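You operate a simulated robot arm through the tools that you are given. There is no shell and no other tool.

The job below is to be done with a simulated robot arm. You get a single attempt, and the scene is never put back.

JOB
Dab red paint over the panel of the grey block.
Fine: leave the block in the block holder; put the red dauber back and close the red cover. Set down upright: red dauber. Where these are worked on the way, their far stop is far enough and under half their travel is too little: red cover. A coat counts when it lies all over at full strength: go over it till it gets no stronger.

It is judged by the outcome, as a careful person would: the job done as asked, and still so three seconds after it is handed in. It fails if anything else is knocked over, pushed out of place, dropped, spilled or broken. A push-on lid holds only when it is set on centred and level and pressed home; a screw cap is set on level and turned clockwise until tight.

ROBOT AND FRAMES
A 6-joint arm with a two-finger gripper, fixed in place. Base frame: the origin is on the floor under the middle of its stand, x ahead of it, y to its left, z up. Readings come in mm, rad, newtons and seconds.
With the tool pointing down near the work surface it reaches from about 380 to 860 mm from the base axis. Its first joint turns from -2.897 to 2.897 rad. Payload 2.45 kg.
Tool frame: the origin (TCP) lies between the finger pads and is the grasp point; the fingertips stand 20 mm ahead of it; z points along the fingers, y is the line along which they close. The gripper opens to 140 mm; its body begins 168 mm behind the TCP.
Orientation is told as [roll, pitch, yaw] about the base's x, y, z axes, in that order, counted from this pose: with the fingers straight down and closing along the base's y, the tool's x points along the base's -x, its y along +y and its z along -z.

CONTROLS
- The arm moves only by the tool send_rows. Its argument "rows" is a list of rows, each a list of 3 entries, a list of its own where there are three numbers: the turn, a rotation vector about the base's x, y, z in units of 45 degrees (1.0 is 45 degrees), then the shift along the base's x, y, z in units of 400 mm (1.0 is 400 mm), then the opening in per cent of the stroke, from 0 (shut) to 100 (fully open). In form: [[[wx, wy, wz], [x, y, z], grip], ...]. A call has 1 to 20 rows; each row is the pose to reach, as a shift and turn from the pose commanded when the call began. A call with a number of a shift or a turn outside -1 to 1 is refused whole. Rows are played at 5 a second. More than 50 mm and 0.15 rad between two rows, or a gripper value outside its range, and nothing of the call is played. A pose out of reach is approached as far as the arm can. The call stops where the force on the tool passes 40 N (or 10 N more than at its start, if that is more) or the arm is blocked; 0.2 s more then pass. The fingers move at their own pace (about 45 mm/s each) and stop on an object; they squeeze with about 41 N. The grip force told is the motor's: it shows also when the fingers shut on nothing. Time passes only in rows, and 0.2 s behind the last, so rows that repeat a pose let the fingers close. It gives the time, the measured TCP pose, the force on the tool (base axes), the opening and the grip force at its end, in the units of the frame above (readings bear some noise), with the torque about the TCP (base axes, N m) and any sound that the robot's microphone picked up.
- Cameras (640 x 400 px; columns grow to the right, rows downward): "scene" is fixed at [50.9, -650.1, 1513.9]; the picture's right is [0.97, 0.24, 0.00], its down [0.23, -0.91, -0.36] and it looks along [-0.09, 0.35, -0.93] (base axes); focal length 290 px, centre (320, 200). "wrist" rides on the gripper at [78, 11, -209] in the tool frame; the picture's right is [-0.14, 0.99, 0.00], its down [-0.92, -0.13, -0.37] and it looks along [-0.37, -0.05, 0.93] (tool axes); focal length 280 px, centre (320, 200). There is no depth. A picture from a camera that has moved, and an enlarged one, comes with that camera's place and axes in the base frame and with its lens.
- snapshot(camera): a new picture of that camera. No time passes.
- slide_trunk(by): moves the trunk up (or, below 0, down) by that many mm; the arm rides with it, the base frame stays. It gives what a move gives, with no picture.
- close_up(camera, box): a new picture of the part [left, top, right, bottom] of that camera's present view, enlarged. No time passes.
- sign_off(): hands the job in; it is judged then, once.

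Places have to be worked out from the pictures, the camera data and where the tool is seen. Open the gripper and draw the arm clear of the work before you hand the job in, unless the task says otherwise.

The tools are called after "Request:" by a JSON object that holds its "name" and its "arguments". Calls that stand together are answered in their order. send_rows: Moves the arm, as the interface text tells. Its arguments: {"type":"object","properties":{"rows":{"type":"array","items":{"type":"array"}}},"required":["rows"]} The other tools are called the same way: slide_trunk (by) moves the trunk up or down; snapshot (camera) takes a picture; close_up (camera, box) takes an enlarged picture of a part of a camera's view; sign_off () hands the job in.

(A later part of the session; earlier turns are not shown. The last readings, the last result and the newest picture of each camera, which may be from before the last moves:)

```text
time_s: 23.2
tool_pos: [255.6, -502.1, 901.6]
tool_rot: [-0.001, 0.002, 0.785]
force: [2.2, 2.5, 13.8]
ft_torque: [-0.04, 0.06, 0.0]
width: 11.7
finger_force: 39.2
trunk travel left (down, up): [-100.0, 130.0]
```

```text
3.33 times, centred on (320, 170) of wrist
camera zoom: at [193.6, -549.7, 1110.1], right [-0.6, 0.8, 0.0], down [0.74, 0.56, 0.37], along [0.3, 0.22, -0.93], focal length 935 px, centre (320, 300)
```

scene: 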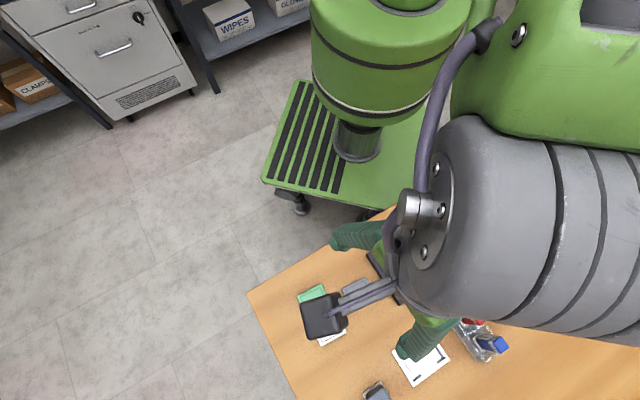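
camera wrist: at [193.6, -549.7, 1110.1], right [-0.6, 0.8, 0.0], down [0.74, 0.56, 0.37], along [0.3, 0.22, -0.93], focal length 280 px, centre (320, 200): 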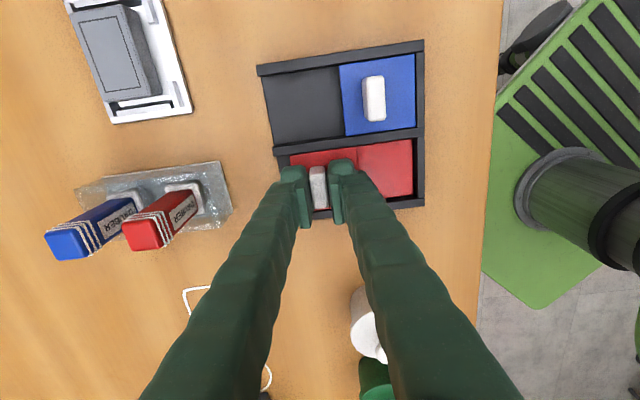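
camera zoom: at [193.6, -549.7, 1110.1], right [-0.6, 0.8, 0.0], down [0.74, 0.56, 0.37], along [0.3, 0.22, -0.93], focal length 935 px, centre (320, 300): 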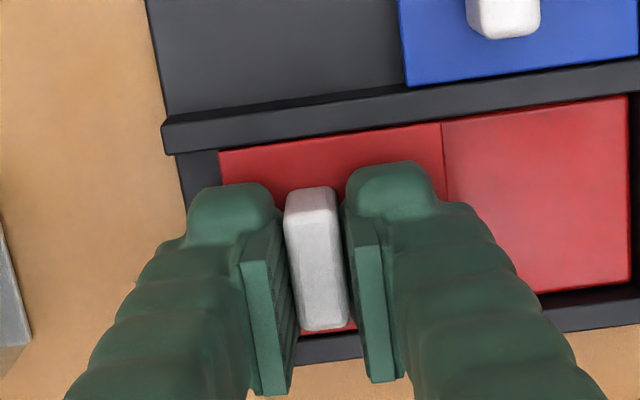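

The cover has slid 45 mm and the red pad is exposed. I'll continue in small steps until it meets its far stop.

Request:
{"name": "send_rows", "arguments": {"rows": [[[0, 0, 0], [0.005, -0.005, 0.001], 3], [[0, 0, 0], [0.01, -0.01, 0.001], 3], [[0, 0, 0], [0.0145, -0.0145, 0.001], 3], [[0, 0, 0], [0.018, -0.018, 0.001], 3], [[0, 0, 0], [0.0215, -0.0215, 0.001], 3], [[0, 0, 0], [0.025, -0.025, 0.001], 3], [[0, 0, 0], [0.0285, -0.0285, 0.001], 3]]}}

Request:
{"name": "close_up", "arguments": {"camera": "wrist", "box": [240, 110, 400, 230]}}

```text
time_s: 24.8
tool_pos: [264.1, -512.2, 901.7]
tool_rot: [0.002, 0.0, 0.784]
force: [-24.2, 16.5, 9.2]
ft_torque: [0.0, 0.43, 0.03]
width: 11.7
finger_force: 38.8
trunk travel left (down, up): [-100.0, 130.0]
```

```text
3.33 times, centred on (320, 170) of wrist
camera zoom: at [201.7, -558.8, 1109.8], right [-0.6, 0.8, 0.0], down [0.74, 0.56, 0.37], along [0.29, 0.22, -0.93], focal length 935 px, centre (320, 300)
```

zoom: 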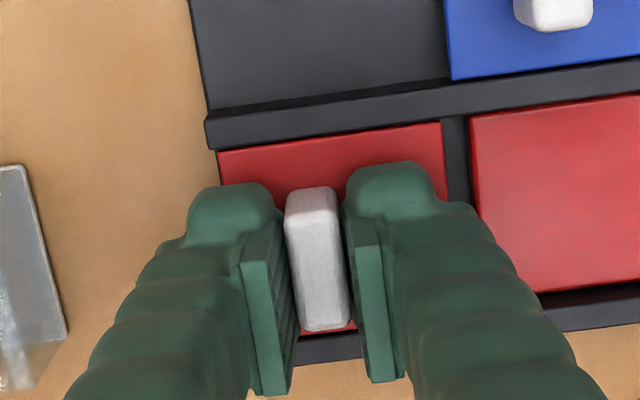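

The opposing force rose to about 29 N, so the cover is at its far stop with the pad fully exposed. I'll ease off, open slightly and rise.

Request:
{"name": "send_rows", "arguments": {"rows": [[[0, 0, 0], [-0.004, 0.004, -0.001], 3], [[0, 0, 0], [-0.004, 0.004, 0.001], 12], [[0, 0, 0], [-0.004, 0.004, 0.001], 18], [[0, 0, 0], [-0.004, 0.004, 0.001], 18], [[0, 0, 0], [-0.004, 0.004, 0.03], 18], [[0, 0, 0], [-0.004, 0.004, 0.08], 18], [[0, 0, 0], [-0.004, 0.004, 0.16], 18], [[0, 0, 0], [-0.004, 0.004, 0.25], 18]]}}

Request:
{"name": "snapshot", "arguments": {"camera": "wrist"}}

Request:
{"name": "close_up", "arguments": {"camera": "wrist", "box": [260, 60, 440, 200]}}

```text
time_s: 26.6
tool_pos: [264.1, -512.2, 1001.1]
tool_rot: [-0.004, 0.0, 0.784]
force: [0.2, -0.1, 0.4]
ft_torque: [-0.01, -0.01, 0.0]
width: 25.3
finger_force: 0.0
trunk travel left (down, up): [-100.0, 130.0]
```

```text
taken
camera wrist: at [202.3, -559.6, 1210.4], right [-0.6, 0.8, 0.0], down [0.74, 0.56, 0.37], along [0.3, 0.22, -0.93], focal length 280 px, centre (320, 200)
```

wrist: 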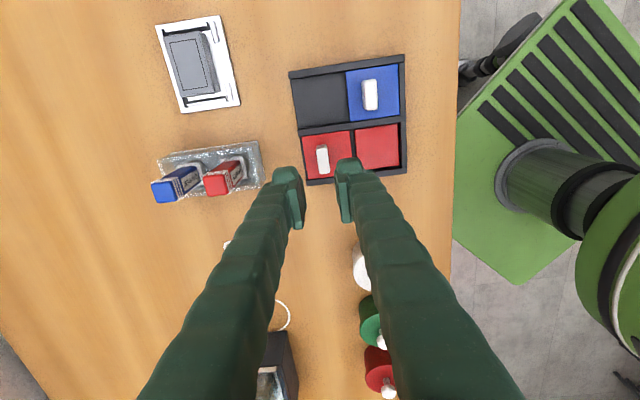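

```text
2.86 times, centred on (350, 130) of wrist
camera zoom: at [202.3, -559.6, 1210.4], right [-0.6, 0.8, 0.0], down [0.74, 0.56, 0.37], along [0.3, 0.22, -0.93], focal length 801 px, centre (234, 400)
```

zoom: 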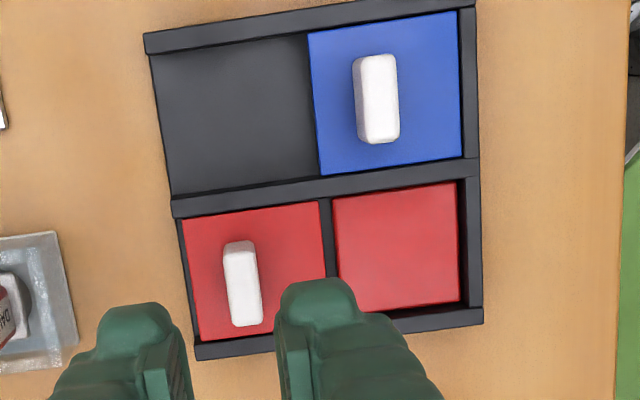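

The cover is fully open. The pad is about 51×51 mm, centred near (213.6,-464). Next I'll move above the red dauber while turning the tool to yaw -45°, so the fingers will close along u, clear of the blue dauber.

Request:
{"name": "send_rows", "arguments": {"rows": [[[0, 0, -0.16], [0.01, -0.01, 0.03], 40], [[0, 0, -0.33], [0.03, -0.03, 0.06], 40], [[0, 0, -0.5], [0.045, -0.046, 0.09], 40], [[0, 0, -0.67], [0.062, -0.063, 0.11], 40], [[0, 0, -0.83], [0.077, -0.079, 0.11], 40], [[0, 0, -0.99], [0.092, -0.094, 0.11], 40], [[0, 0, -0.99], [0.092, -0.094, 0.11], 40]]}}

Request:
{"name": "send_rows", "arguments": {"rows": [[[0, 0, -0.16], [0.015, -0.016, 0], 40], [[0, 0, -0.33], [0.031, -0.032, 0], 40], [[0, 0, -0.5], [0.046, -0.048, 0], 40], [[0, 0, -0.67], [0.062, -0.064, 0], 40], [[0, 0, -0.84], [0.077, -0.08, 0], 40], [[0, 0, -1.0], [0.092, -0.096, 0], 40], [[0, 0, -1.0], [0.092, -0.096, 0], 40]]}}

Request:
{"name": "snapshot", "arguments": {"camera": "wrist"}}

Request:
{"name": "snapshot", "arguments": {"camera": "scene"}}

```text
time_s: 28.2
tool_pos: [303.5, -550.3, 1045.6]
tool_rot: [-0.003, 0.001, 0.006]
force: [-1.1, -0.4, -0.4]
ft_torque: [0.01, 0.02, 0.0]
width: 56.2
finger_force: 0.1
trunk travel left (down, up): [-100.0, 130.0]
```

```text
time_s: 29.8
tool_pos: [339.8, -589.3, 1044.2]
tool_rot: [-0.003, 0.001, -0.778]
force: [0.1, 0.2, -0.1]
ft_torque: [-0.02, -0.03, -0.01]
width: 56.0
finger_force: 0.1
trunk travel left (down, up): [-100.0, 130.0]
```

```text
taken
camera wrist: at [292.7, -526.9, 1253.7], right [0.79, 0.61, 0.0], down [0.57, -0.74, 0.37], along [0.22, -0.29, -0.93], focal length 280 px, centre (320, 200)
```

wrist: 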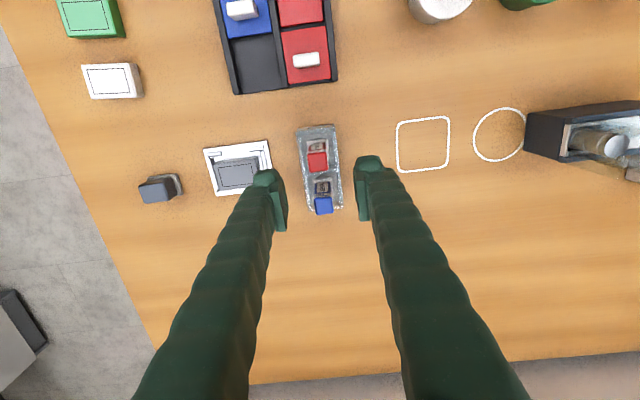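

```text
taken
```

scene: 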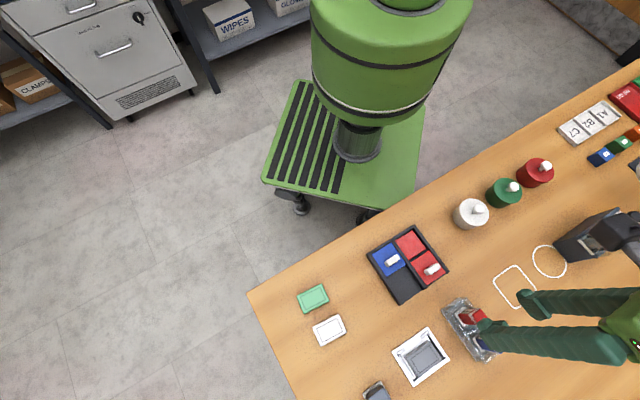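

The rotation worked. I'll close in on the dauber stand from this angle.

Request:
{"name": "close_up", "arguments": {"camera": "wrist", "box": [280, 110, 370, 220]}}

Request:
{"name": "close_up", "arguments": {"camera": "scene", "box": [380, 310, 460, 390]}}

```text
3.64 times, centred on (325, 165) of wrist
camera zoom: at [292.7, -526.9, 1253.7], right [0.79, 0.61, 0.0], down [0.57, -0.74, 0.37], along [0.22, -0.29, -0.93], focal length 1020 px, centre (302, 327)
```

zoom: 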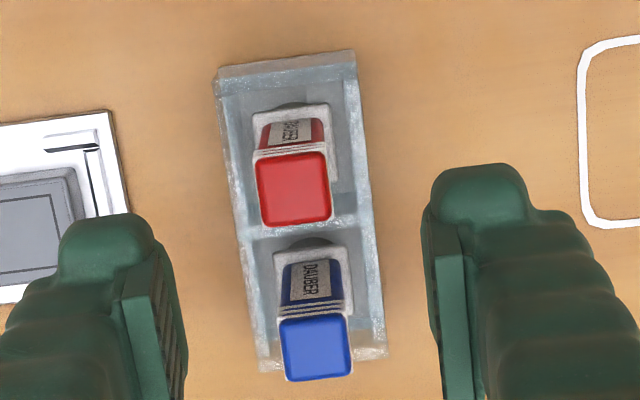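

```text
5.00 times, centred on (420, 350) of scene
camera zoom: at [50.9, -650.1, 1513.9], right [0.97, 0.24, 0.0], down [0.23, -0.91, -0.36], along [-0.09, 0.35, -0.93], focal length 1449 px, centre (-180, -550)
```

zoom: 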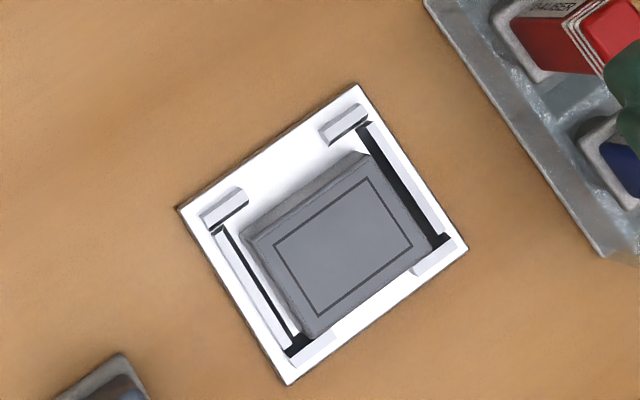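

The red dauber is at about (338,-589.5) and aligned with the 45° axes. I'll zoom in more on its lower end and the socket.

Request:
{"name": "close_up", "arguments": {"camera": "wrist", "box": [295, 120, 345, 175]}}

Request:
{"name": "close_up", "arguments": {"camera": "scene", "box": [435, 290, 495, 350]}}

```text
7.27 times, centred on (320, 148) of wrist
camera zoom: at [292.7, -526.9, 1253.7], right [0.79, 0.61, 0.0], down [0.57, -0.74, 0.37], along [0.22, -0.29, -0.93], focal length 2039 px, centre (320, 582)
```

zoom: 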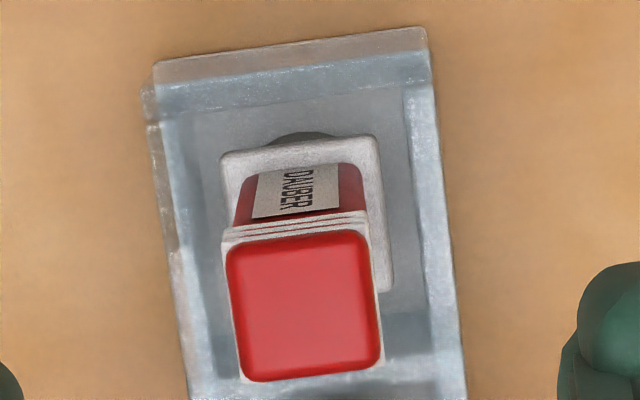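

```text
6.67 times, centred on (465, 320) of scene
camera zoom: at [50.9, -650.1, 1513.9], right [0.97, 0.24, 0.0], down [0.23, -0.91, -0.36], along [-0.09, 0.35, -0.93], focal length 1932 px, centre (-647, -600)
```

zoom: 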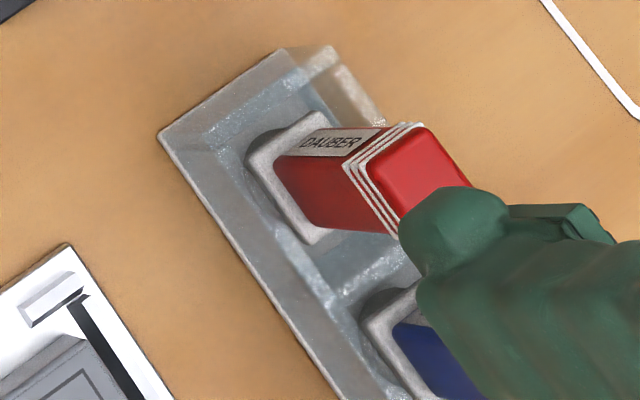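

The dauber has a red grip body on a wider pale square base plate (top ≈ z 886), standing in a shallow tray. I'll lower to TCP z≈922 straddling the body, stopping midway to check.

Request:
{"name": "send_rows", "arguments": {"rows": [[[0, 0, -0.009], [-0.005, 0, -0.07], 40], [[0, 0, -0.009], [-0.005, 0, -0.14], 40], [[0, 0, -0.009], [-0.005, 0, -0.19], 40]]}}

Request:
{"name": "close_up", "arguments": {"camera": "wrist", "box": [240, 110, 400, 230]}}

```text
time_s: 30.6
tool_pos: [337.2, -589.6, 968.1]
tool_rot: [-0.003, 0.001, -0.784]
force: [0.1, -0.2, 0.1]
ft_torque: [-0.03, 0.01, -0.01]
width: 56.1
finger_force: 0.0
trunk travel left (down, up): [-100.0, 130.0]
```

```text
3.33 times, centred on (320, 170) of wrist
camera zoom: at [290.9, -526.5, 1177.7], right [0.8, 0.6, 0.0], down [0.56, -0.74, 0.37], along [0.22, -0.29, -0.93], focal length 935 px, centre (320, 300)
```

zoom: 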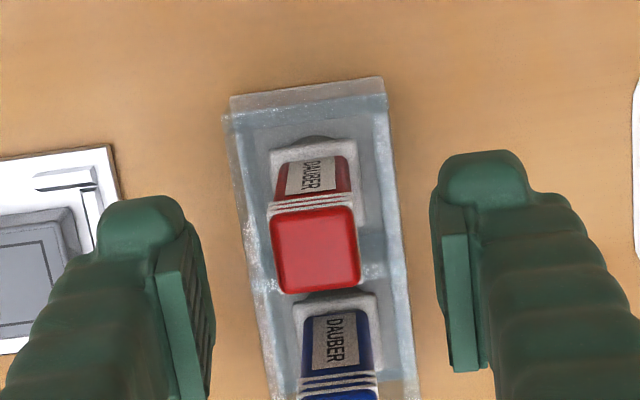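

The dauber is centred to within about 1 mm. I'll lower to TCP z≈922 and close on the body.

Request:
{"name": "send_rows", "arguments": {"rows": [[[0, 0, 0], [-0.002, -0.002, -0.05], 40], [[0, 0, 0], [-0.002, -0.002, -0.09], 40], [[0, 0, 0], [-0.002, -0.002, -0.115], 40], [[0, 0, 0], [-0.002, -0.002, -0.115], 40]]}}

Request:
{"name": "close_up", "arguments": {"camera": "wrist", "box": [240, 110, 400, 230]}}

Request:
{"name": "close_up", "arguments": {"camera": "scene", "box": [435, 290, 535, 370]}}

```text
time_s: 31.6
tool_pos: [336.9, -589.2, 923.7]
tool_rot: [-0.002, 0.001, -0.785]
force: [0.3, -0.3, -0.1]
ft_torque: [0.04, -0.01, 0.04]
width: 55.8
finger_force: 0.1
trunk travel left (down, up): [-100.0, 130.0]
```

```text
3.33 times, centred on (320, 170) of wrist
camera zoom: at [290.3, -527.2, 1131.9], right [0.8, 0.6, 0.0], down [0.56, -0.74, 0.37], along [0.22, -0.29, -0.93], focal length 935 px, centre (320, 300)
```

zoom: 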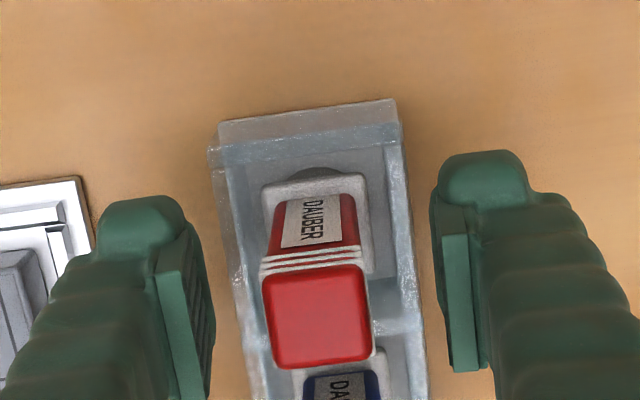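

```text
5.00 times, centred on (485, 330) of scene
camera zoom: at [50.9, -650.1, 1513.9], right [0.97, 0.24, 0.0], down [0.23, -0.91, -0.36], along [-0.09, 0.35, -0.93], focal length 1449 px, centre (-505, -450)
```

zoom: 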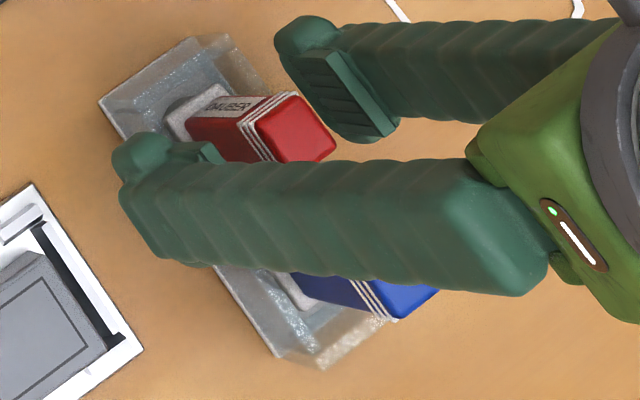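

The dauber is centred between the pads, so I'll close on it now.

Request:
{"name": "send_rows", "arguments": {"rows": [[[0, 0, 0], [0, 0, 0], 25], [[0, 0, 0], [0, 0, 0], 8], [[0, 0, 0], [0, 0, 0], 8], [[0, 0, 0], [0, 0, 0], 8], [[0, 0, 0], [0, 0, 0], 8]]}}

Request:
{"name": "close_up", "arguments": {"camera": "wrist", "box": [240, 110, 400, 230]}}

```text
time_s: 32.8
tool_pos: [337.1, -589.7, 923.6]
tool_rot: [-0.004, 0.003, -0.784]
force: [0.0, 0.3, -0.2]
ft_torque: [0.0, 0.04, 0.01]
width: 20.2
finger_force: 41.1
trunk travel left (down, up): [-100.0, 130.0]
```

```text
3.33 times, centred on (320, 170) of wrist
camera zoom: at [290.2, -527.1, 1132.1], right [0.8, 0.6, 0.0], down [0.56, -0.74, 0.37], along [0.22, -0.29, -0.93], focal length 935 px, centre (320, 300)
```

zoom: 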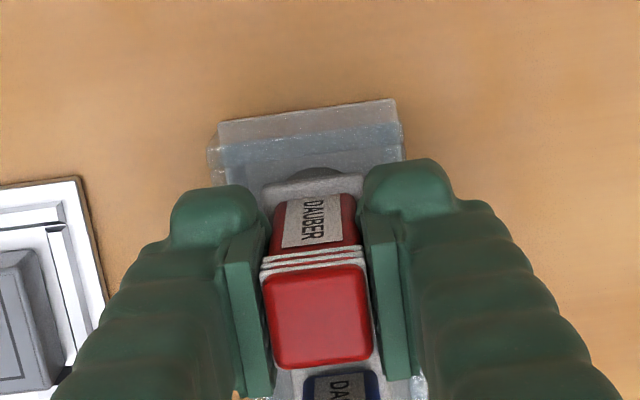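

The red dauber is gripped (20.2 mm). I'll lift it straight up and inspect its lower end from the scene camera.

Request:
{"name": "send_rows", "arguments": {"rows": [[[0, 0, 0], [0, 0, 0.02], 8], [[0, 0, 0], [0, 0, 0.06], 8], [[0, 0, 0], [0, 0, 0.12], 8], [[0, 0, 0], [0, 0, 0.19], 8], [[0, 0, 0], [0, 0, 0.25], 8]]}}

Request:
{"name": "close_up", "arguments": {"camera": "scene", "box": [420, 270, 580, 390]}}

Request:
{"name": "snapshot", "arguments": {"camera": "wrist"}}

```text
time_s: 34.0
tool_pos: [337.2, -589.4, 1023.4]
tool_rot: [-0.004, 0.003, -0.783]
force: [0.5, 0.5, -0.2]
ft_torque: [-0.01, -0.03, -0.01]
width: 19.8
finger_force: 41.0
trunk travel left (down, up): [-100.0, 130.0]
```

```text
3.33 times, centred on (500, 330) of scene
camera zoom: at [50.9, -650.1, 1513.9], right [0.97, 0.24, 0.0], down [0.23, -0.91, -0.36], along [-0.09, 0.35, -0.93], focal length 966 px, centre (-280, -233)
```

zoom: 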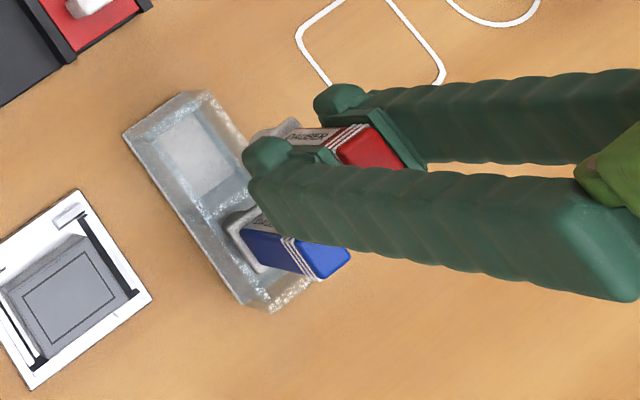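

```text
taken
camera wrist: at [290.5, -526.5, 1232.3], right [0.8, 0.6, 0.0], down [0.56, -0.74, 0.37], along [0.22, -0.29, -0.93], focal length 280 px, centre (320, 200)
```

wrist: 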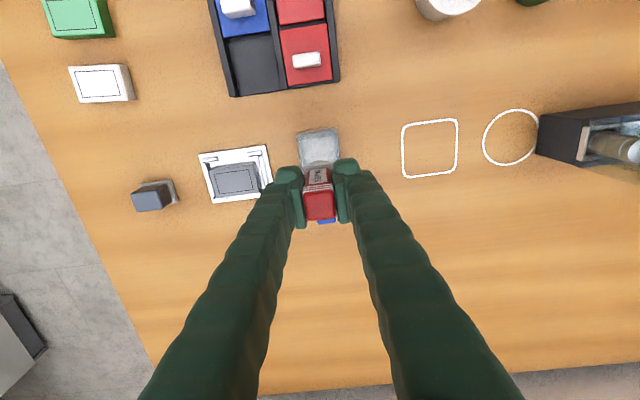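

The dauber is lifted cleanly. I'll carry it above the exposed red pad and stop with its bottom still well clear of it.

Request:
{"name": "send_rows", "arguments": {"rows": [[[0, 0, 0], [-0.05, 0.05, 0], 8], [[0, 0, 0], [-0.12, 0.12, 0], 8], [[0, 0, 0], [-0.19, 0.19, 0], 8], [[0, 0, 0], [-0.26, 0.262, 0], 8], [[0, 0, 0], [-0.309, 0.313, 0], 8], [[0, 0, 0], [-0.309, 0.313, -0.1], 8], [[0, 0, 0], [-0.309, 0.313, -0.175], 8]]}}

Request:
{"name": "snapshot", "arguments": {"camera": "wrist"}}

Request:
{"name": "close_up", "arguments": {"camera": "scene", "box": [360, 200, 500, 310]}}

```text
time_s: 35.6
tool_pos: [212.2, -465.7, 952.3]
tool_rot: [-0.005, 0.003, -0.784]
force: [-0.2, -0.1, -1.1]
ft_torque: [0.04, 0.04, 0.01]
width: 20.0
finger_force: 41.0
trunk travel left (down, up): [-100.0, 130.0]
```

```text
taken
camera wrist: at [167.0, -402.4, 1161.5], right [0.8, 0.6, 0.0], down [0.56, -0.74, 0.37], along [0.22, -0.29, -0.93], focal length 280 px, centre (320, 200)
```

wrist: 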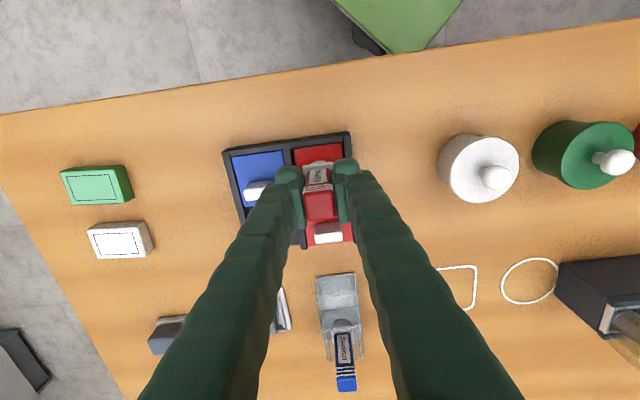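

```text
3.64 times, centred on (430, 255) of scene
camera zoom: at [50.9, -650.1, 1513.9], right [0.97, 0.24, 0.0], down [0.23, -0.91, -0.36], along [-0.09, 0.35, -0.93], focal length 1054 px, centre (-80, 0)
```

zoom: 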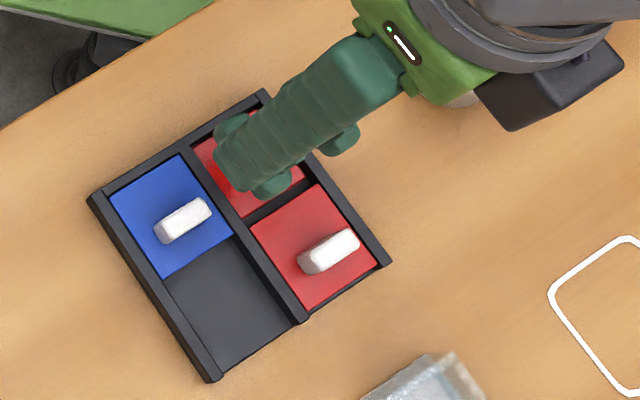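

The dauber is centred over the pad. I'll lower toward it in small steps and watch for contact.

Request:
{"name": "close_up", "arguments": {"camera": "wrist", "box": [240, 110, 400, 260]}}

Request:
{"name": "send_rows", "arguments": {"rows": [[[0, 0, 0], [0, 0, -0.01], 8], [[0, 0, 0], [0, 0, -0.02], 8], [[0, 0, 0], [0, 0, -0.0275], 8], [[0, 0, 0], [0, 0, -0.035], 8], [[0, 0, 0], [0, 0, -0.035], 8]]}}

```text
2.67 times, centred on (320, 185) of wrist
camera zoom: at [167.0, -402.4, 1161.5], right [0.8, 0.6, 0.0], down [0.56, -0.74, 0.37], along [0.22, -0.29, -0.93], focal length 748 px, centre (320, 240)
```

zoom: 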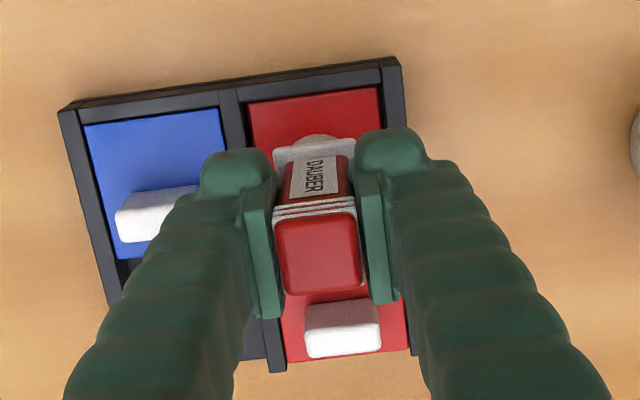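

```text
time_s: 36.8
tool_pos: [212.0, -466.2, 939.4]
tool_rot: [-0.003, 0.002, -0.783]
force: [0.5, -0.2, -0.5]
ft_torque: [-0.01, 0.03, -0.01]
width: 20.0
finger_force: 40.6
trunk travel left (down, up): [-100.0, 130.0]
```

No contact yet at 939. I'll continue in small steps.

Request:
{"name": "send_rows", "arguments": {"rows": [[[0, 0, 0], [0, 0, -0.004], 8], [[0, 0, 0], [0, 0, -0.008], 8], [[0, 0, 0], [0, 0, -0.0115], 8], [[0, 0, 0], [0, 0, -0.0115], 8]]}}

```text
time_s: 37.8
tool_pos: [210.8, -465.5, 936.6]
tool_rot: [-0.004, 0.002, -0.784]
force: [0.4, 1.2, 0.3]
ft_torque: [0.03, 0.0, -0.01]
width: 19.8
finger_force: 41.0
trunk travel left (down, up): [-100.0, 130.0]
```

Still no contact, so I'll go lower in fine steps.

Request:
{"name": "send_rows", "arguments": {"rows": [[[0, 0, 0], [0, 0, -0.003], 8], [[0, 0, 0], [0, 0, -0.006], 8], [[0, 0, 0], [0, 0, -0.009], 8], [[0, 0, 0], [0, 0, -0.009], 8]]}}

```text
time_s: 38.8
tool_pos: [213.6, -465.5, 932.3]
tool_rot: [-0.004, -0.001, -0.784]
force: [-0.1, -0.7, 20.9]
ft_torque: [0.04, -0.02, 0.0]
width: 19.8
finger_force: 40.9
trunk travel left (down, up): [-100.0, 130.0]
```

Firm contact with the pad (about 21 N, TCP z≈932). I'll hold it briefly to take up paint, then lift clear.

Request:
{"name": "send_rows", "arguments": {"rows": [[[0, 0, 0], [0, 0, 0.001], 8], [[0, 0, 0], [0, 0, 0.001], 8], [[0, 0, 0], [0, 0, 0.001], 8], [[0, 0, 0], [0, 0, 0.02], 8], [[0, 0, 0], [0, 0, 0.07], 8], [[0, 0, 0], [0, 0, 0.13], 8], [[0, 0, 0], [0, 0, 0.17], 8]]}}

Request:
{"name": "close_up", "arguments": {"camera": "wrist", "box": [240, 110, 400, 260]}}

Request:
{"name": "close_up", "arguments": {"camera": "scene", "box": [360, 200, 500, 310]}}

```text
time_s: 40.4
tool_pos: [212.4, -465.1, 999.2]
tool_rot: [-0.005, 0.003, -0.783]
force: [-0.1, 0.1, -1.2]
ft_torque: [-0.04, 0.02, 0.0]
width: 19.8
finger_force: 40.7
trunk travel left (down, up): [-100.0, 130.0]
```

```text
2.67 times, centred on (320, 185) of wrist
camera zoom: at [167.1, -401.7, 1208.1], right [0.8, 0.6, 0.0], down [0.56, -0.74, 0.37], along [0.22, -0.29, -0.93], focal length 748 px, centre (320, 240)
```

zoom: 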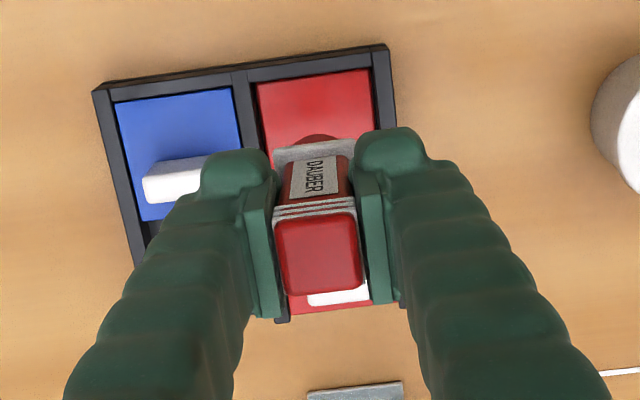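

```text
3.64 times, centred on (430, 255) of scene
camera zoom: at [50.9, -650.1, 1513.9], right [0.97, 0.24, 0.0], down [0.23, -0.91, -0.36], along [-0.09, 0.35, -0.93], focal length 1054 px, centre (-80, 0)
```

zoom: 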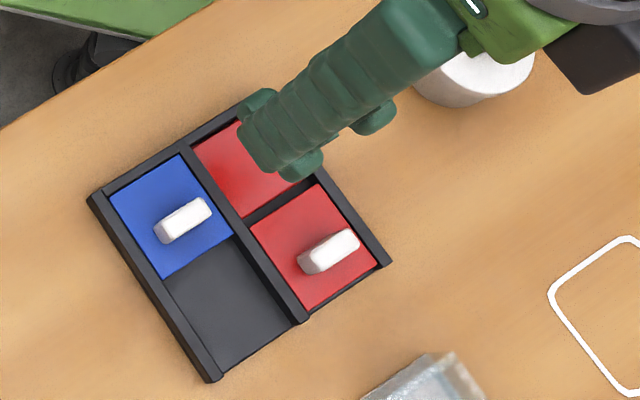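

The foam tip, which is round, has turned red, so it is loaded. I'll go to a vantage point beside the block to measure the panel location precisely from this tool orientation.

Request:
{"name": "send_rows", "arguments": {"rows": [[[0, 0, 0], [0.03, -0.03, 0.03], 8], [[0, 0, 0], [0.09, -0.1, 0.06], 8], [[0, 0, 0], [0.15, -0.17, 0.06], 8], [[0, 0, 0], [0.21, -0.25, 0.06], 8], [[0, 0, 0], [0.26, -0.31, 0.06], 8], [[0, 0, 0], [0.2825, -0.3325, 0.06], 8], [[0, 0, 0], [0.2825, -0.3325, 0.06], 8]]}}

Request:
{"name": "snapshot", "arguments": {"camera": "wrist"}}

Request:
{"name": "close_up", "arguments": {"camera": "wrist", "box": [180, 120, 300, 220]}}

```text
time_s: 42.0
tool_pos: [325.0, -598.4, 1022.9]
tool_rot: [-0.003, 0.002, -0.787]
force: [0.4, -0.1, -0.2]
ft_torque: [0.02, -0.01, 0.03]
width: 19.9
finger_force: 41.4
trunk travel left (down, up): [-100.0, 130.0]
```

```text
taken
camera wrist: at [280.2, -535.4, 1231.8], right [0.8, 0.6, 0.0], down [0.56, -0.74, 0.37], along [0.22, -0.29, -0.93], focal length 280 px, centre (320, 200)
```

wrist: 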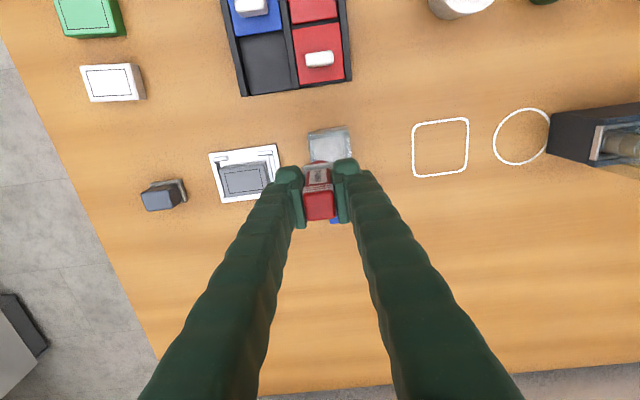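

```text
4.00 times, centred on (240, 170) of wrist
camera zoom: at [280.2, -535.4, 1231.8], right [0.8, 0.6, 0.0], down [0.56, -0.74, 0.37], along [0.22, -0.29, -0.93], focal length 1122 px, centre (640, 320)
```

zoom: 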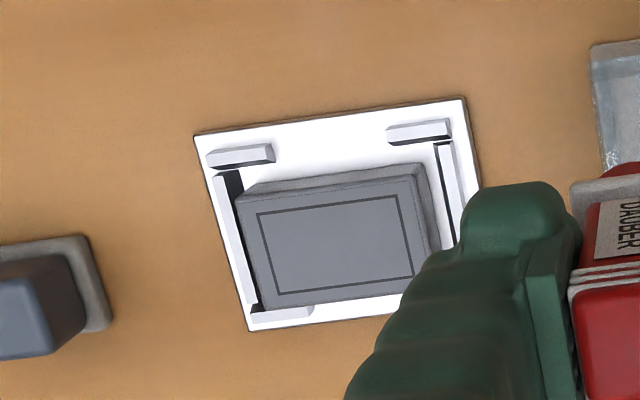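

From two views the panel centre is at about (268,-686) with its top at z≈880–884. I'll move the dauber over the panel centre, correct the slight tool tilt, lower to about 15–20 mm above the block, and check.

Request:
{"name": "send_rows", "arguments": {"rows": [[[0.005, -0.003, 0], [-0.03, -0.045, 0], 8], [[0.005, -0.003, 0], [-0.09, -0.134, 0], 8], [[0.005, -0.003, 0], [-0.135, -0.2, 0], 8], [[0.005, -0.003, 0], [-0.1467, -0.2188, 0], 8], [[0.005, -0.003, 0], [-0.1467, -0.2188, -0.08], 8], [[0.005, -0.003, 0], [-0.1467, -0.2188, -0.145], 8], [[0.005, -0.003, 0], [-0.1467, -0.2188, -0.145], 8]]}}

Request:
{"name": "close_up", "arguments": {"camera": "wrist", "box": [240, 110, 400, 260]}}

Request:
{"name": "close_up", "arguments": {"camera": "scene", "box": [370, 300, 490, 390]}}

```text
time_s: 43.6
tool_pos: [266.5, -685.7, 963.6]
tool_rot: [-0.001, 0.002, -0.783]
force: [-0.8, -0.7, -0.7]
ft_torque: [-0.01, 0.01, 0.02]
width: 19.9
finger_force: 41.3
trunk travel left (down, up): [-100.0, 130.0]
```

```text
2.67 times, centred on (320, 185) of wrist
camera zoom: at [220.1, -623.1, 1173.3], right [0.8, 0.6, 0.0], down [0.56, -0.74, 0.37], along [0.22, -0.29, -0.93], focal length 748 px, centre (320, 240)
```

zoom: 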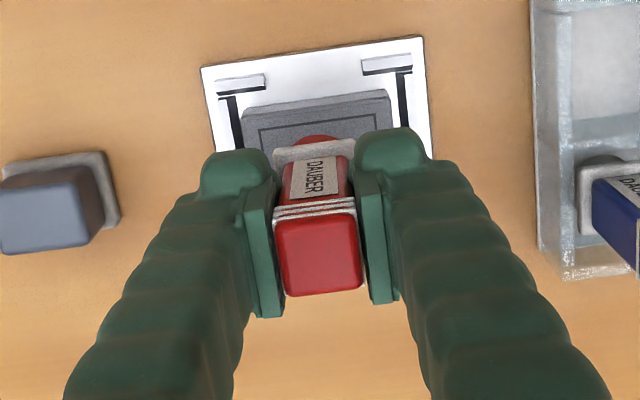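

```text
4.44 times, centred on (430, 345) of scene
camera zoom: at [50.9, -650.1, 1513.9], right [0.97, 0.24, 0.0], down [0.23, -0.91, -0.36], along [-0.09, 0.35, -0.93], focal length 1288 px, centre (-169, -444)
```

zoom: 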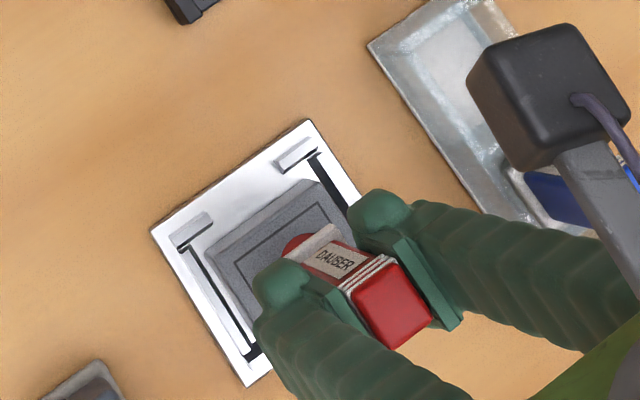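

The dauber is aligned over the panel with the foam clear of it. I'll lower in stages to find contact.

Request:
{"name": "send_rows", "arguments": {"rows": [[[0, 0, 0], [0, 0, -0.02], 8], [[0, 0, 0], [0, 0, -0.035], 8], [[0, 0, 0], [0, 0, -0.042], 8], [[0, 0, 0], [0, 0, -0.047], 8], [[0, 0, 0], [0, 0, -0.047], 8]]}}

```text
time_s: 44.8
tool_pos: [267.6, -685.1, 945.7]
tool_rot: [-0.002, 0.003, -0.783]
force: [-0.6, -0.2, -0.7]
ft_torque: [0.02, 0.03, -0.03]
width: 19.9
finger_force: 41.2
trunk travel left (down, up): [-100.0, 130.0]
```

No contact at 946. I'll lower in finer steps.

Request:
{"name": "send_rows", "arguments": {"rows": [[[0, 0, 0], [0, 0, -0.003], 8], [[0, 0, 0], [0, 0, -0.006], 8], [[0, 0, 0], [0, 0, -0.009], 8], [[0, 0, 0], [0, 0, -0.009], 8]]}}

```text
time_s: 45.8
tool_pos: [267.5, -685.4, 943.1]
tool_rot: [0.0, 0.003, -0.783]
force: [0.0, -1.1, -0.9]
ft_torque: [-0.02, 0.0, -0.03]
width: 20.1
finger_force: 41.1
trunk travel left (down, up): [-100.0, 130.0]
```

Still free at 943. I'll continue lower.

Request:
{"name": "send_rows", "arguments": {"rows": [[[0, 0, 0], [0, 0, -0.003], 8], [[0, 0, 0], [0, 0, -0.006], 8], [[0, 0, 0], [0, 0, -0.008], 8], [[0, 0, 0], [0, 0, -0.008], 8]]}}

```text
time_s: 46.8
tool_pos: [267.0, -686.1, 941.4]
tool_rot: [0.0, -0.001, -0.782]
force: [0.3, 1.0, 20.7]
ft_torque: [0.09, -0.01, 0.0]
width: 19.9
finger_force: 41.2
trunk travel left (down, up): [-100.0, 130.0]
```

Contact with about 21 N. I'll hold a moment, lift, and shift aside to inspect the dab's footprint and strength.

Request:
{"name": "send_rows", "arguments": {"rows": [[[0, 0, 0], [0, 0, 0], 8], [[0, 0, 0], [0, 0, 0.001], 8], [[0, 0, 0], [0, 0, 0.02], 8], [[0, 0, 0], [0, 0, 0.07], 8], [[0, 0, 0], [0.04, -0.053, 0.09], 8], [[0, 0, 0], [0.0825, -0.11, 0.09], 8], [[0, 0, 0], [0.0825, -0.11, 0.09], 8]]}}

Request:
{"name": "close_up", "arguments": {"camera": "wrist", "box": [250, 60, 390, 180]}}

```text
time_s: 48.4
tool_pos: [300.2, -729.9, 975.7]
tool_rot: [-0.001, 0.003, -0.783]
force: [-0.2, -0.4, 0.0]
ft_torque: [0.01, -0.01, 0.0]
width: 19.9
finger_force: 41.0
trunk travel left (down, up): [-100.0, 130.0]
```

```text
3.33 times, centred on (320, 120) of wrist
camera zoom: at [253.5, -667.5, 1184.6], right [0.8, 0.6, 0.0], down [0.56, -0.74, 0.37], along [0.22, -0.29, -0.93], focal length 935 px, centre (320, 467)
```

zoom: 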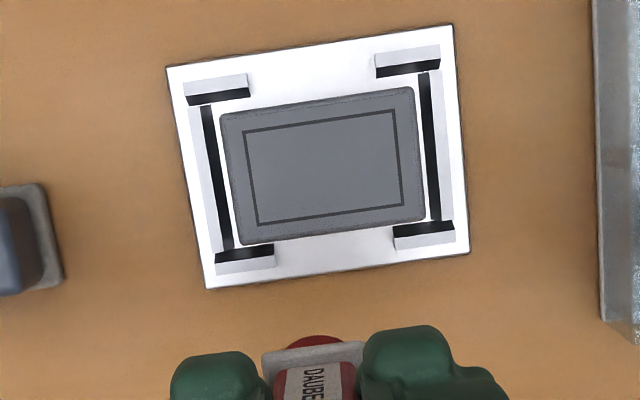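

No obvious mark appears on the panel, so I'll zoom further on it and on the foam to check for any tint.

Request:
{"name": "close_up", "arguments": {"camera": "wrist", "box": [280, 80, 360, 140]}}

Request:
{"name": "close_up", "arguments": {"camera": "wrist", "box": [280, 130, 360, 200]}}

Request:
{"name": "close_up", "arguments": {"camera": "scene", "box": [380, 310, 460, 390]}}

```text
6.67 times, centred on (320, 110) of wrist
camera zoom: at [253.5, -667.5, 1184.6], right [0.8, 0.6, 0.0], down [0.56, -0.74, 0.37], along [0.22, -0.29, -0.93], focal length 1869 px, centre (320, 800)
```

zoom: 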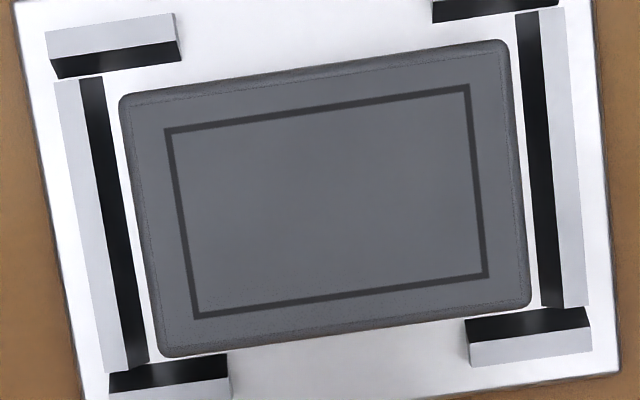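

```text
5.71 times, centred on (320, 165) of wrist
camera zoom: at [253.5, -667.5, 1184.6], right [0.8, 0.6, 0.0], down [0.56, -0.74, 0.37], along [0.22, -0.29, -0.93], focal length 1602 px, centre (320, 400)
```

zoom: 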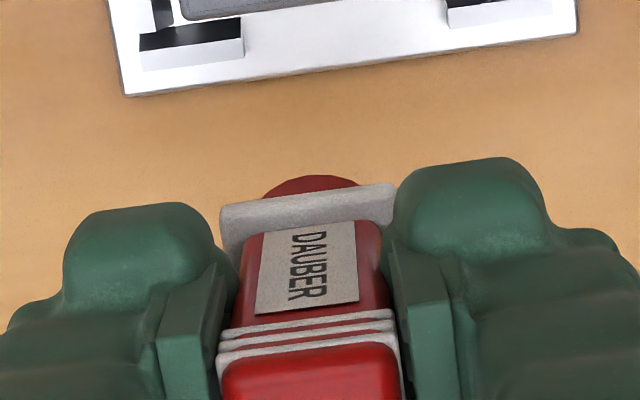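

```text
5.00 times, centred on (420, 350) of scene
camera zoom: at [50.9, -650.1, 1513.9], right [0.97, 0.24, 0.0], down [0.23, -0.91, -0.36], along [-0.09, 0.35, -0.93], focal length 1449 px, centre (-180, -550)
```

zoom: 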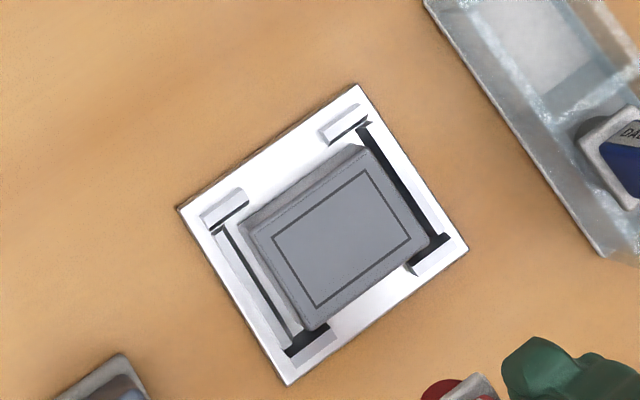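

No visible mark yet, though the press did settle the block squarely in the pocket. The panel is now centred at about (266.8,-683.7) and the foam is still red. I'll dab again at the centre with a longer dwell.

Request:
{"name": "send_rows", "arguments": {"rows": [[[0, 0, 0], [-0.04, 0.055, 0], 8], [[0, 0, 0], [-0.0845, 0.1165, 0], 8], [[0, 0, 0], [-0.0845, 0.1165, -0.05], 8], [[0, 0, 0], [-0.0845, 0.1165, -0.08], 8], [[0, 0, 0], [-0.0845, 0.1165, -0.085], 8], [[0, 0, 0], [-0.0845, 0.1165, -0.0875], 8], [[0, 0, 0], [-0.0845, 0.1165, -0.09], 8], [[0, 0, 0], [-0.0845, 0.1165, -0.092], 8]]}}

```text
time_s: 50.2
tool_pos: [265.7, -682.6, 941.0]
tool_rot: [0.0, -0.001, -0.784]
force: [-1.6, 1.0, 22.5]
ft_torque: [0.11, 0.13, -0.01]
width: 20.1
finger_force: 40.5
trunk travel left (down, up): [-100.0, 130.0]
```

Contact at about 22 N. I'll hold a full second, then lift and inspect.

Request:
{"name": "send_rows", "arguments": {"rows": [[[0, 0, 0], [0, 0, 0], 8], [[0, 0, 0], [0, 0, 0], 8], [[0, 0, 0], [0, 0, 0], 8], [[0, 0, 0], [0, 0, 0], 8], [[0, 0, 0], [0, 0, 0], 8], [[0, 0, 0], [0, 0, 0.03], 8], [[0, 0, 0], [0, 0, 0.09], 8], [[0, 0, 0], [0.04, -0.055, 0.092], 8], [[0, 0, 0], [0.0845, -0.1165, 0.092], 8], [[0, 0, 0], [0.0845, -0.1165, 0.092], 8]]}}

Request:
{"name": "close_up", "arguments": {"camera": "wrist", "box": [280, 80, 360, 140]}}

Request:
{"name": "snapshot", "arguments": {"camera": "wrist"}}

```text
time_s: 52.4
tool_pos: [299.9, -728.4, 975.2]
tool_rot: [0.0, 0.001, -0.783]
force: [0.3, 0.7, -0.8]
ft_torque: [-0.01, 0.0, 0.01]
width: 19.9
finger_force: 41.1
trunk travel left (down, up): [-100.0, 130.0]
```

```text
6.67 times, centred on (320, 110) of wrist
camera zoom: at [253.3, -666.9, 1184.5], right [0.8, 0.6, 0.0], down [0.56, -0.74, 0.37], along [0.22, -0.29, -0.93], focal length 1869 px, centre (320, 800)
```

zoom: 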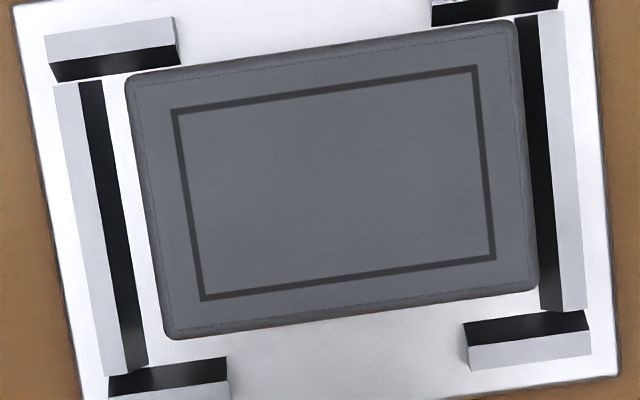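

```text
taken
camera wrist: at [253.3, -666.9, 1184.5], right [0.8, 0.6, 0.0], down [0.56, -0.74, 0.37], along [0.22, -0.29, -0.93], focal length 280 px, centre (320, 200)
```

wrist: 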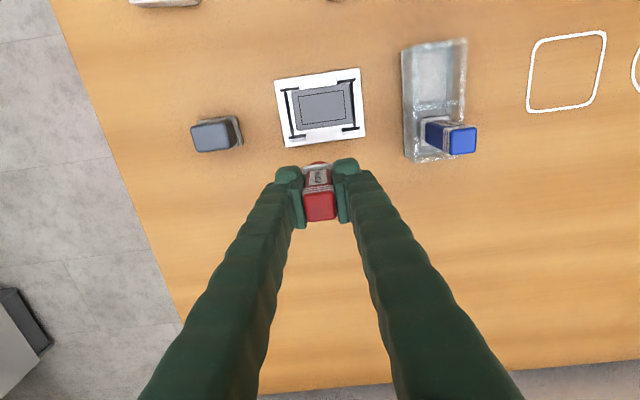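

Still no clear red. I'll magnify the boundary between panel and margin to look for a faint tint, and view the foam closely.

Request:
{"name": "close_up", "arguments": {"camera": "wrist", "box": [296, 88, 320, 104]}}

Request:
{"name": "close_up", "arguments": {"camera": "wrist", "box": [300, 150, 340, 180]}}

Request:
{"name": "close_up", "arguments": {"camera": "scene", "box": [400, 330, 470, 400]}}

```text
16.00 times, centred on (308, 96) of wrist
camera zoom: at [253.3, -666.9, 1184.5], right [0.8, 0.6, 0.0], down [0.56, -0.74, 0.37], along [0.22, -0.29, -0.93], focal length 4486 px, centre (512, 1864)
```

zoom: 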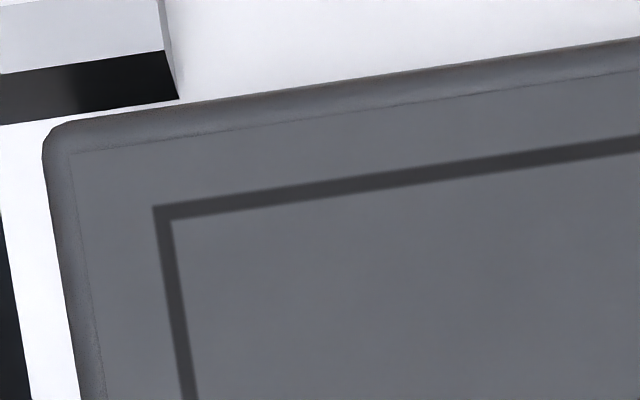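

```text
13.33 times, centred on (320, 165) of wrist
camera zoom: at [253.3, -666.9, 1184.5], right [0.8, 0.6, 0.0], down [0.56, -0.74, 0.37], along [0.22, -0.29, -0.93], focal length 3738 px, centre (320, 667)
```

zoom: 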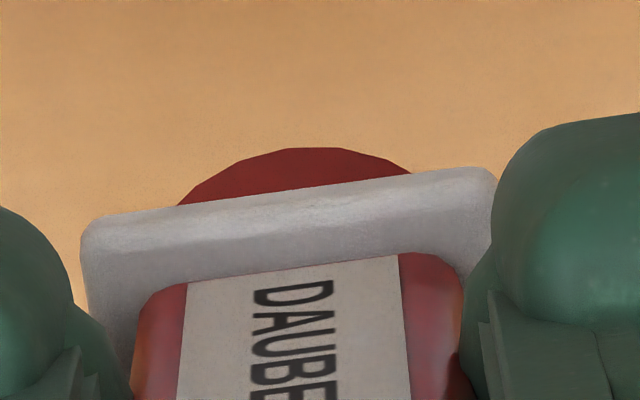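

```text
5.71 times, centred on (435, 365) of scene
camera zoom: at [50.9, -650.1, 1513.9], right [0.97, 0.24, 0.0], down [0.23, -0.91, -0.36], along [-0.09, 0.35, -0.93], focal length 1656 px, centre (-337, -743)
```

zoom: 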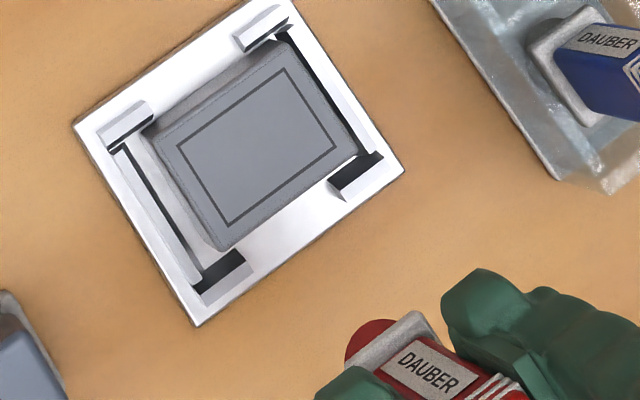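

No tint is visible at the corner. I'll check the very centre of the panel, where the foam pressed, at high magnification.

Request:
{"name": "close_up", "arguments": {"camera": "wrist", "box": [308, 96, 334, 114]}}

Request:
{"name": "close_up", "arguments": {"camera": "wrist", "box": [290, 85, 350, 130]}}

```text
16.00 times, centred on (321, 105) of wrist
camera zoom: at [253.3, -666.9, 1184.5], right [0.8, 0.6, 0.0], down [0.56, -0.74, 0.37], along [0.22, -0.29, -0.93], focal length 4486 px, centre (304, 1720)
```

zoom: 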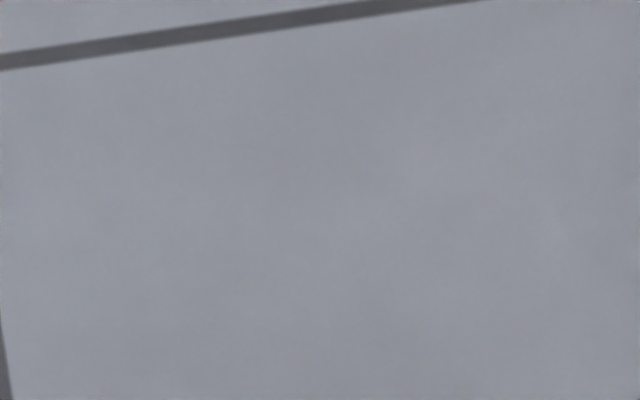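

```text
8.89 times, centred on (320, 108) of wrist
camera zoom: at [253.3, -666.9, 1184.5], right [0.8, 0.6, 0.0], down [0.56, -0.74, 0.37], along [0.22, -0.29, -0.93], focal length 2492 px, centre (320, 1022)
```

zoom: 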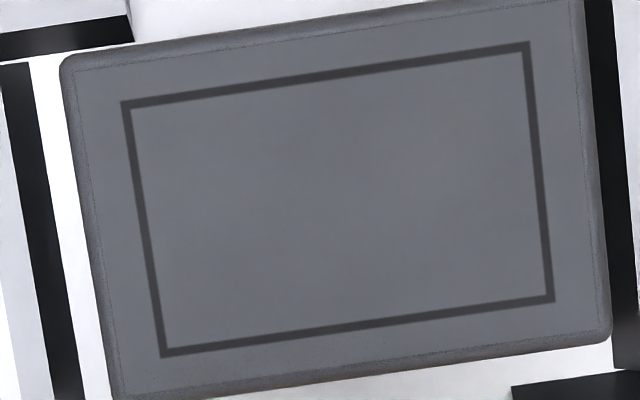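

There is definitely no paint at the centre yet. I'll try a gentler, longer press (about 10 N for 3 s) on the panel's present centre, then a slow straight lift so the block isn't dragged.

Request:
{"name": "send_rows", "arguments": {"rows": [[[0, 0, 0], [-0.04, 0.06, 0], 8], [[0, 0, 0], [-0.0855, 0.1255, 0], 8], [[0, 0, 0], [-0.0855, 0.1255, -0.04], 8], [[0, 0, 0], [-0.0855, 0.1255, -0.07], 8], [[0, 0, 0], [-0.0855, 0.1255, -0.08], 8], [[0, 0, 0], [-0.0855, 0.1255, -0.0835], 8], [[0, 0, 0], [-0.0855, 0.1255, -0.086], 8], [[0, 0, 0], [-0.0855, 0.1255, -0.0875], 8], [[0, 0, 0], [-0.0855, 0.1255, -0.0885], 8]]}}

Request:
{"name": "close_up", "arguments": {"camera": "scene", "box": [370, 300, 490, 390]}}

Request:
{"name": "close_up", "arguments": {"camera": "wrist", "box": [260, 100, 380, 190]}}

```text
time_s: 54.4
tool_pos: [266.4, -678.9, 940.7]
tool_rot: [0.0, 0.003, -0.784]
force: [0.2, 0.2, 4.6]
ft_torque: [0.05, 0.0, -0.02]
width: 19.8
finger_force: 41.5
trunk travel left (down, up): [-100.0, 130.0]
```

```text
4.44 times, centred on (430, 345) of scene
camera zoom: at [50.9, -650.1, 1513.9], right [0.97, 0.24, 0.0], down [0.23, -0.91, -0.36], along [-0.09, 0.35, -0.93], focal length 1288 px, centre (-169, -444)
```

zoom: 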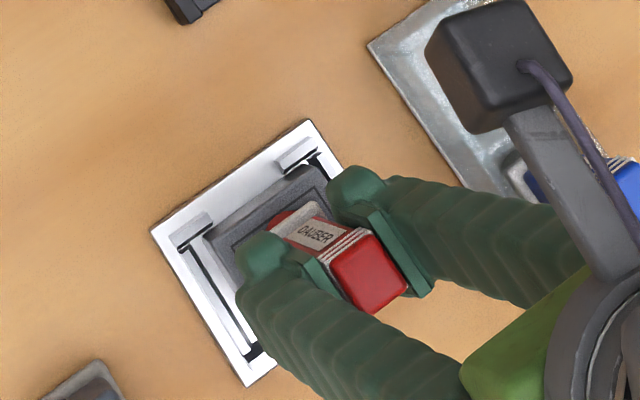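

```text
4.44 times, centred on (320, 145) of wrist
camera zoom: at [219.4, -616.3, 1149.7], right [0.8, 0.6, 0.0], down [0.56, -0.74, 0.37], along [0.22, -0.29, -0.93], focal length 1246 px, centre (320, 444)
```

zoom: 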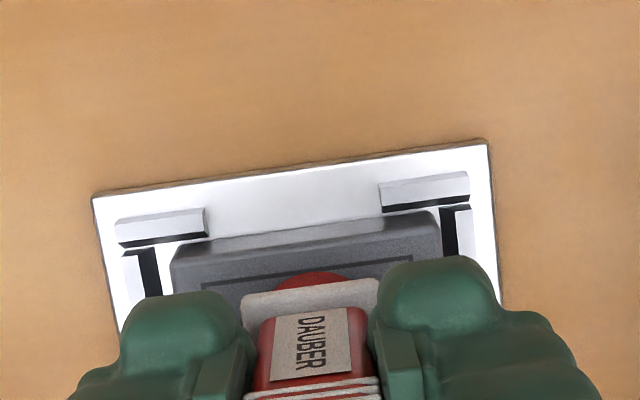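

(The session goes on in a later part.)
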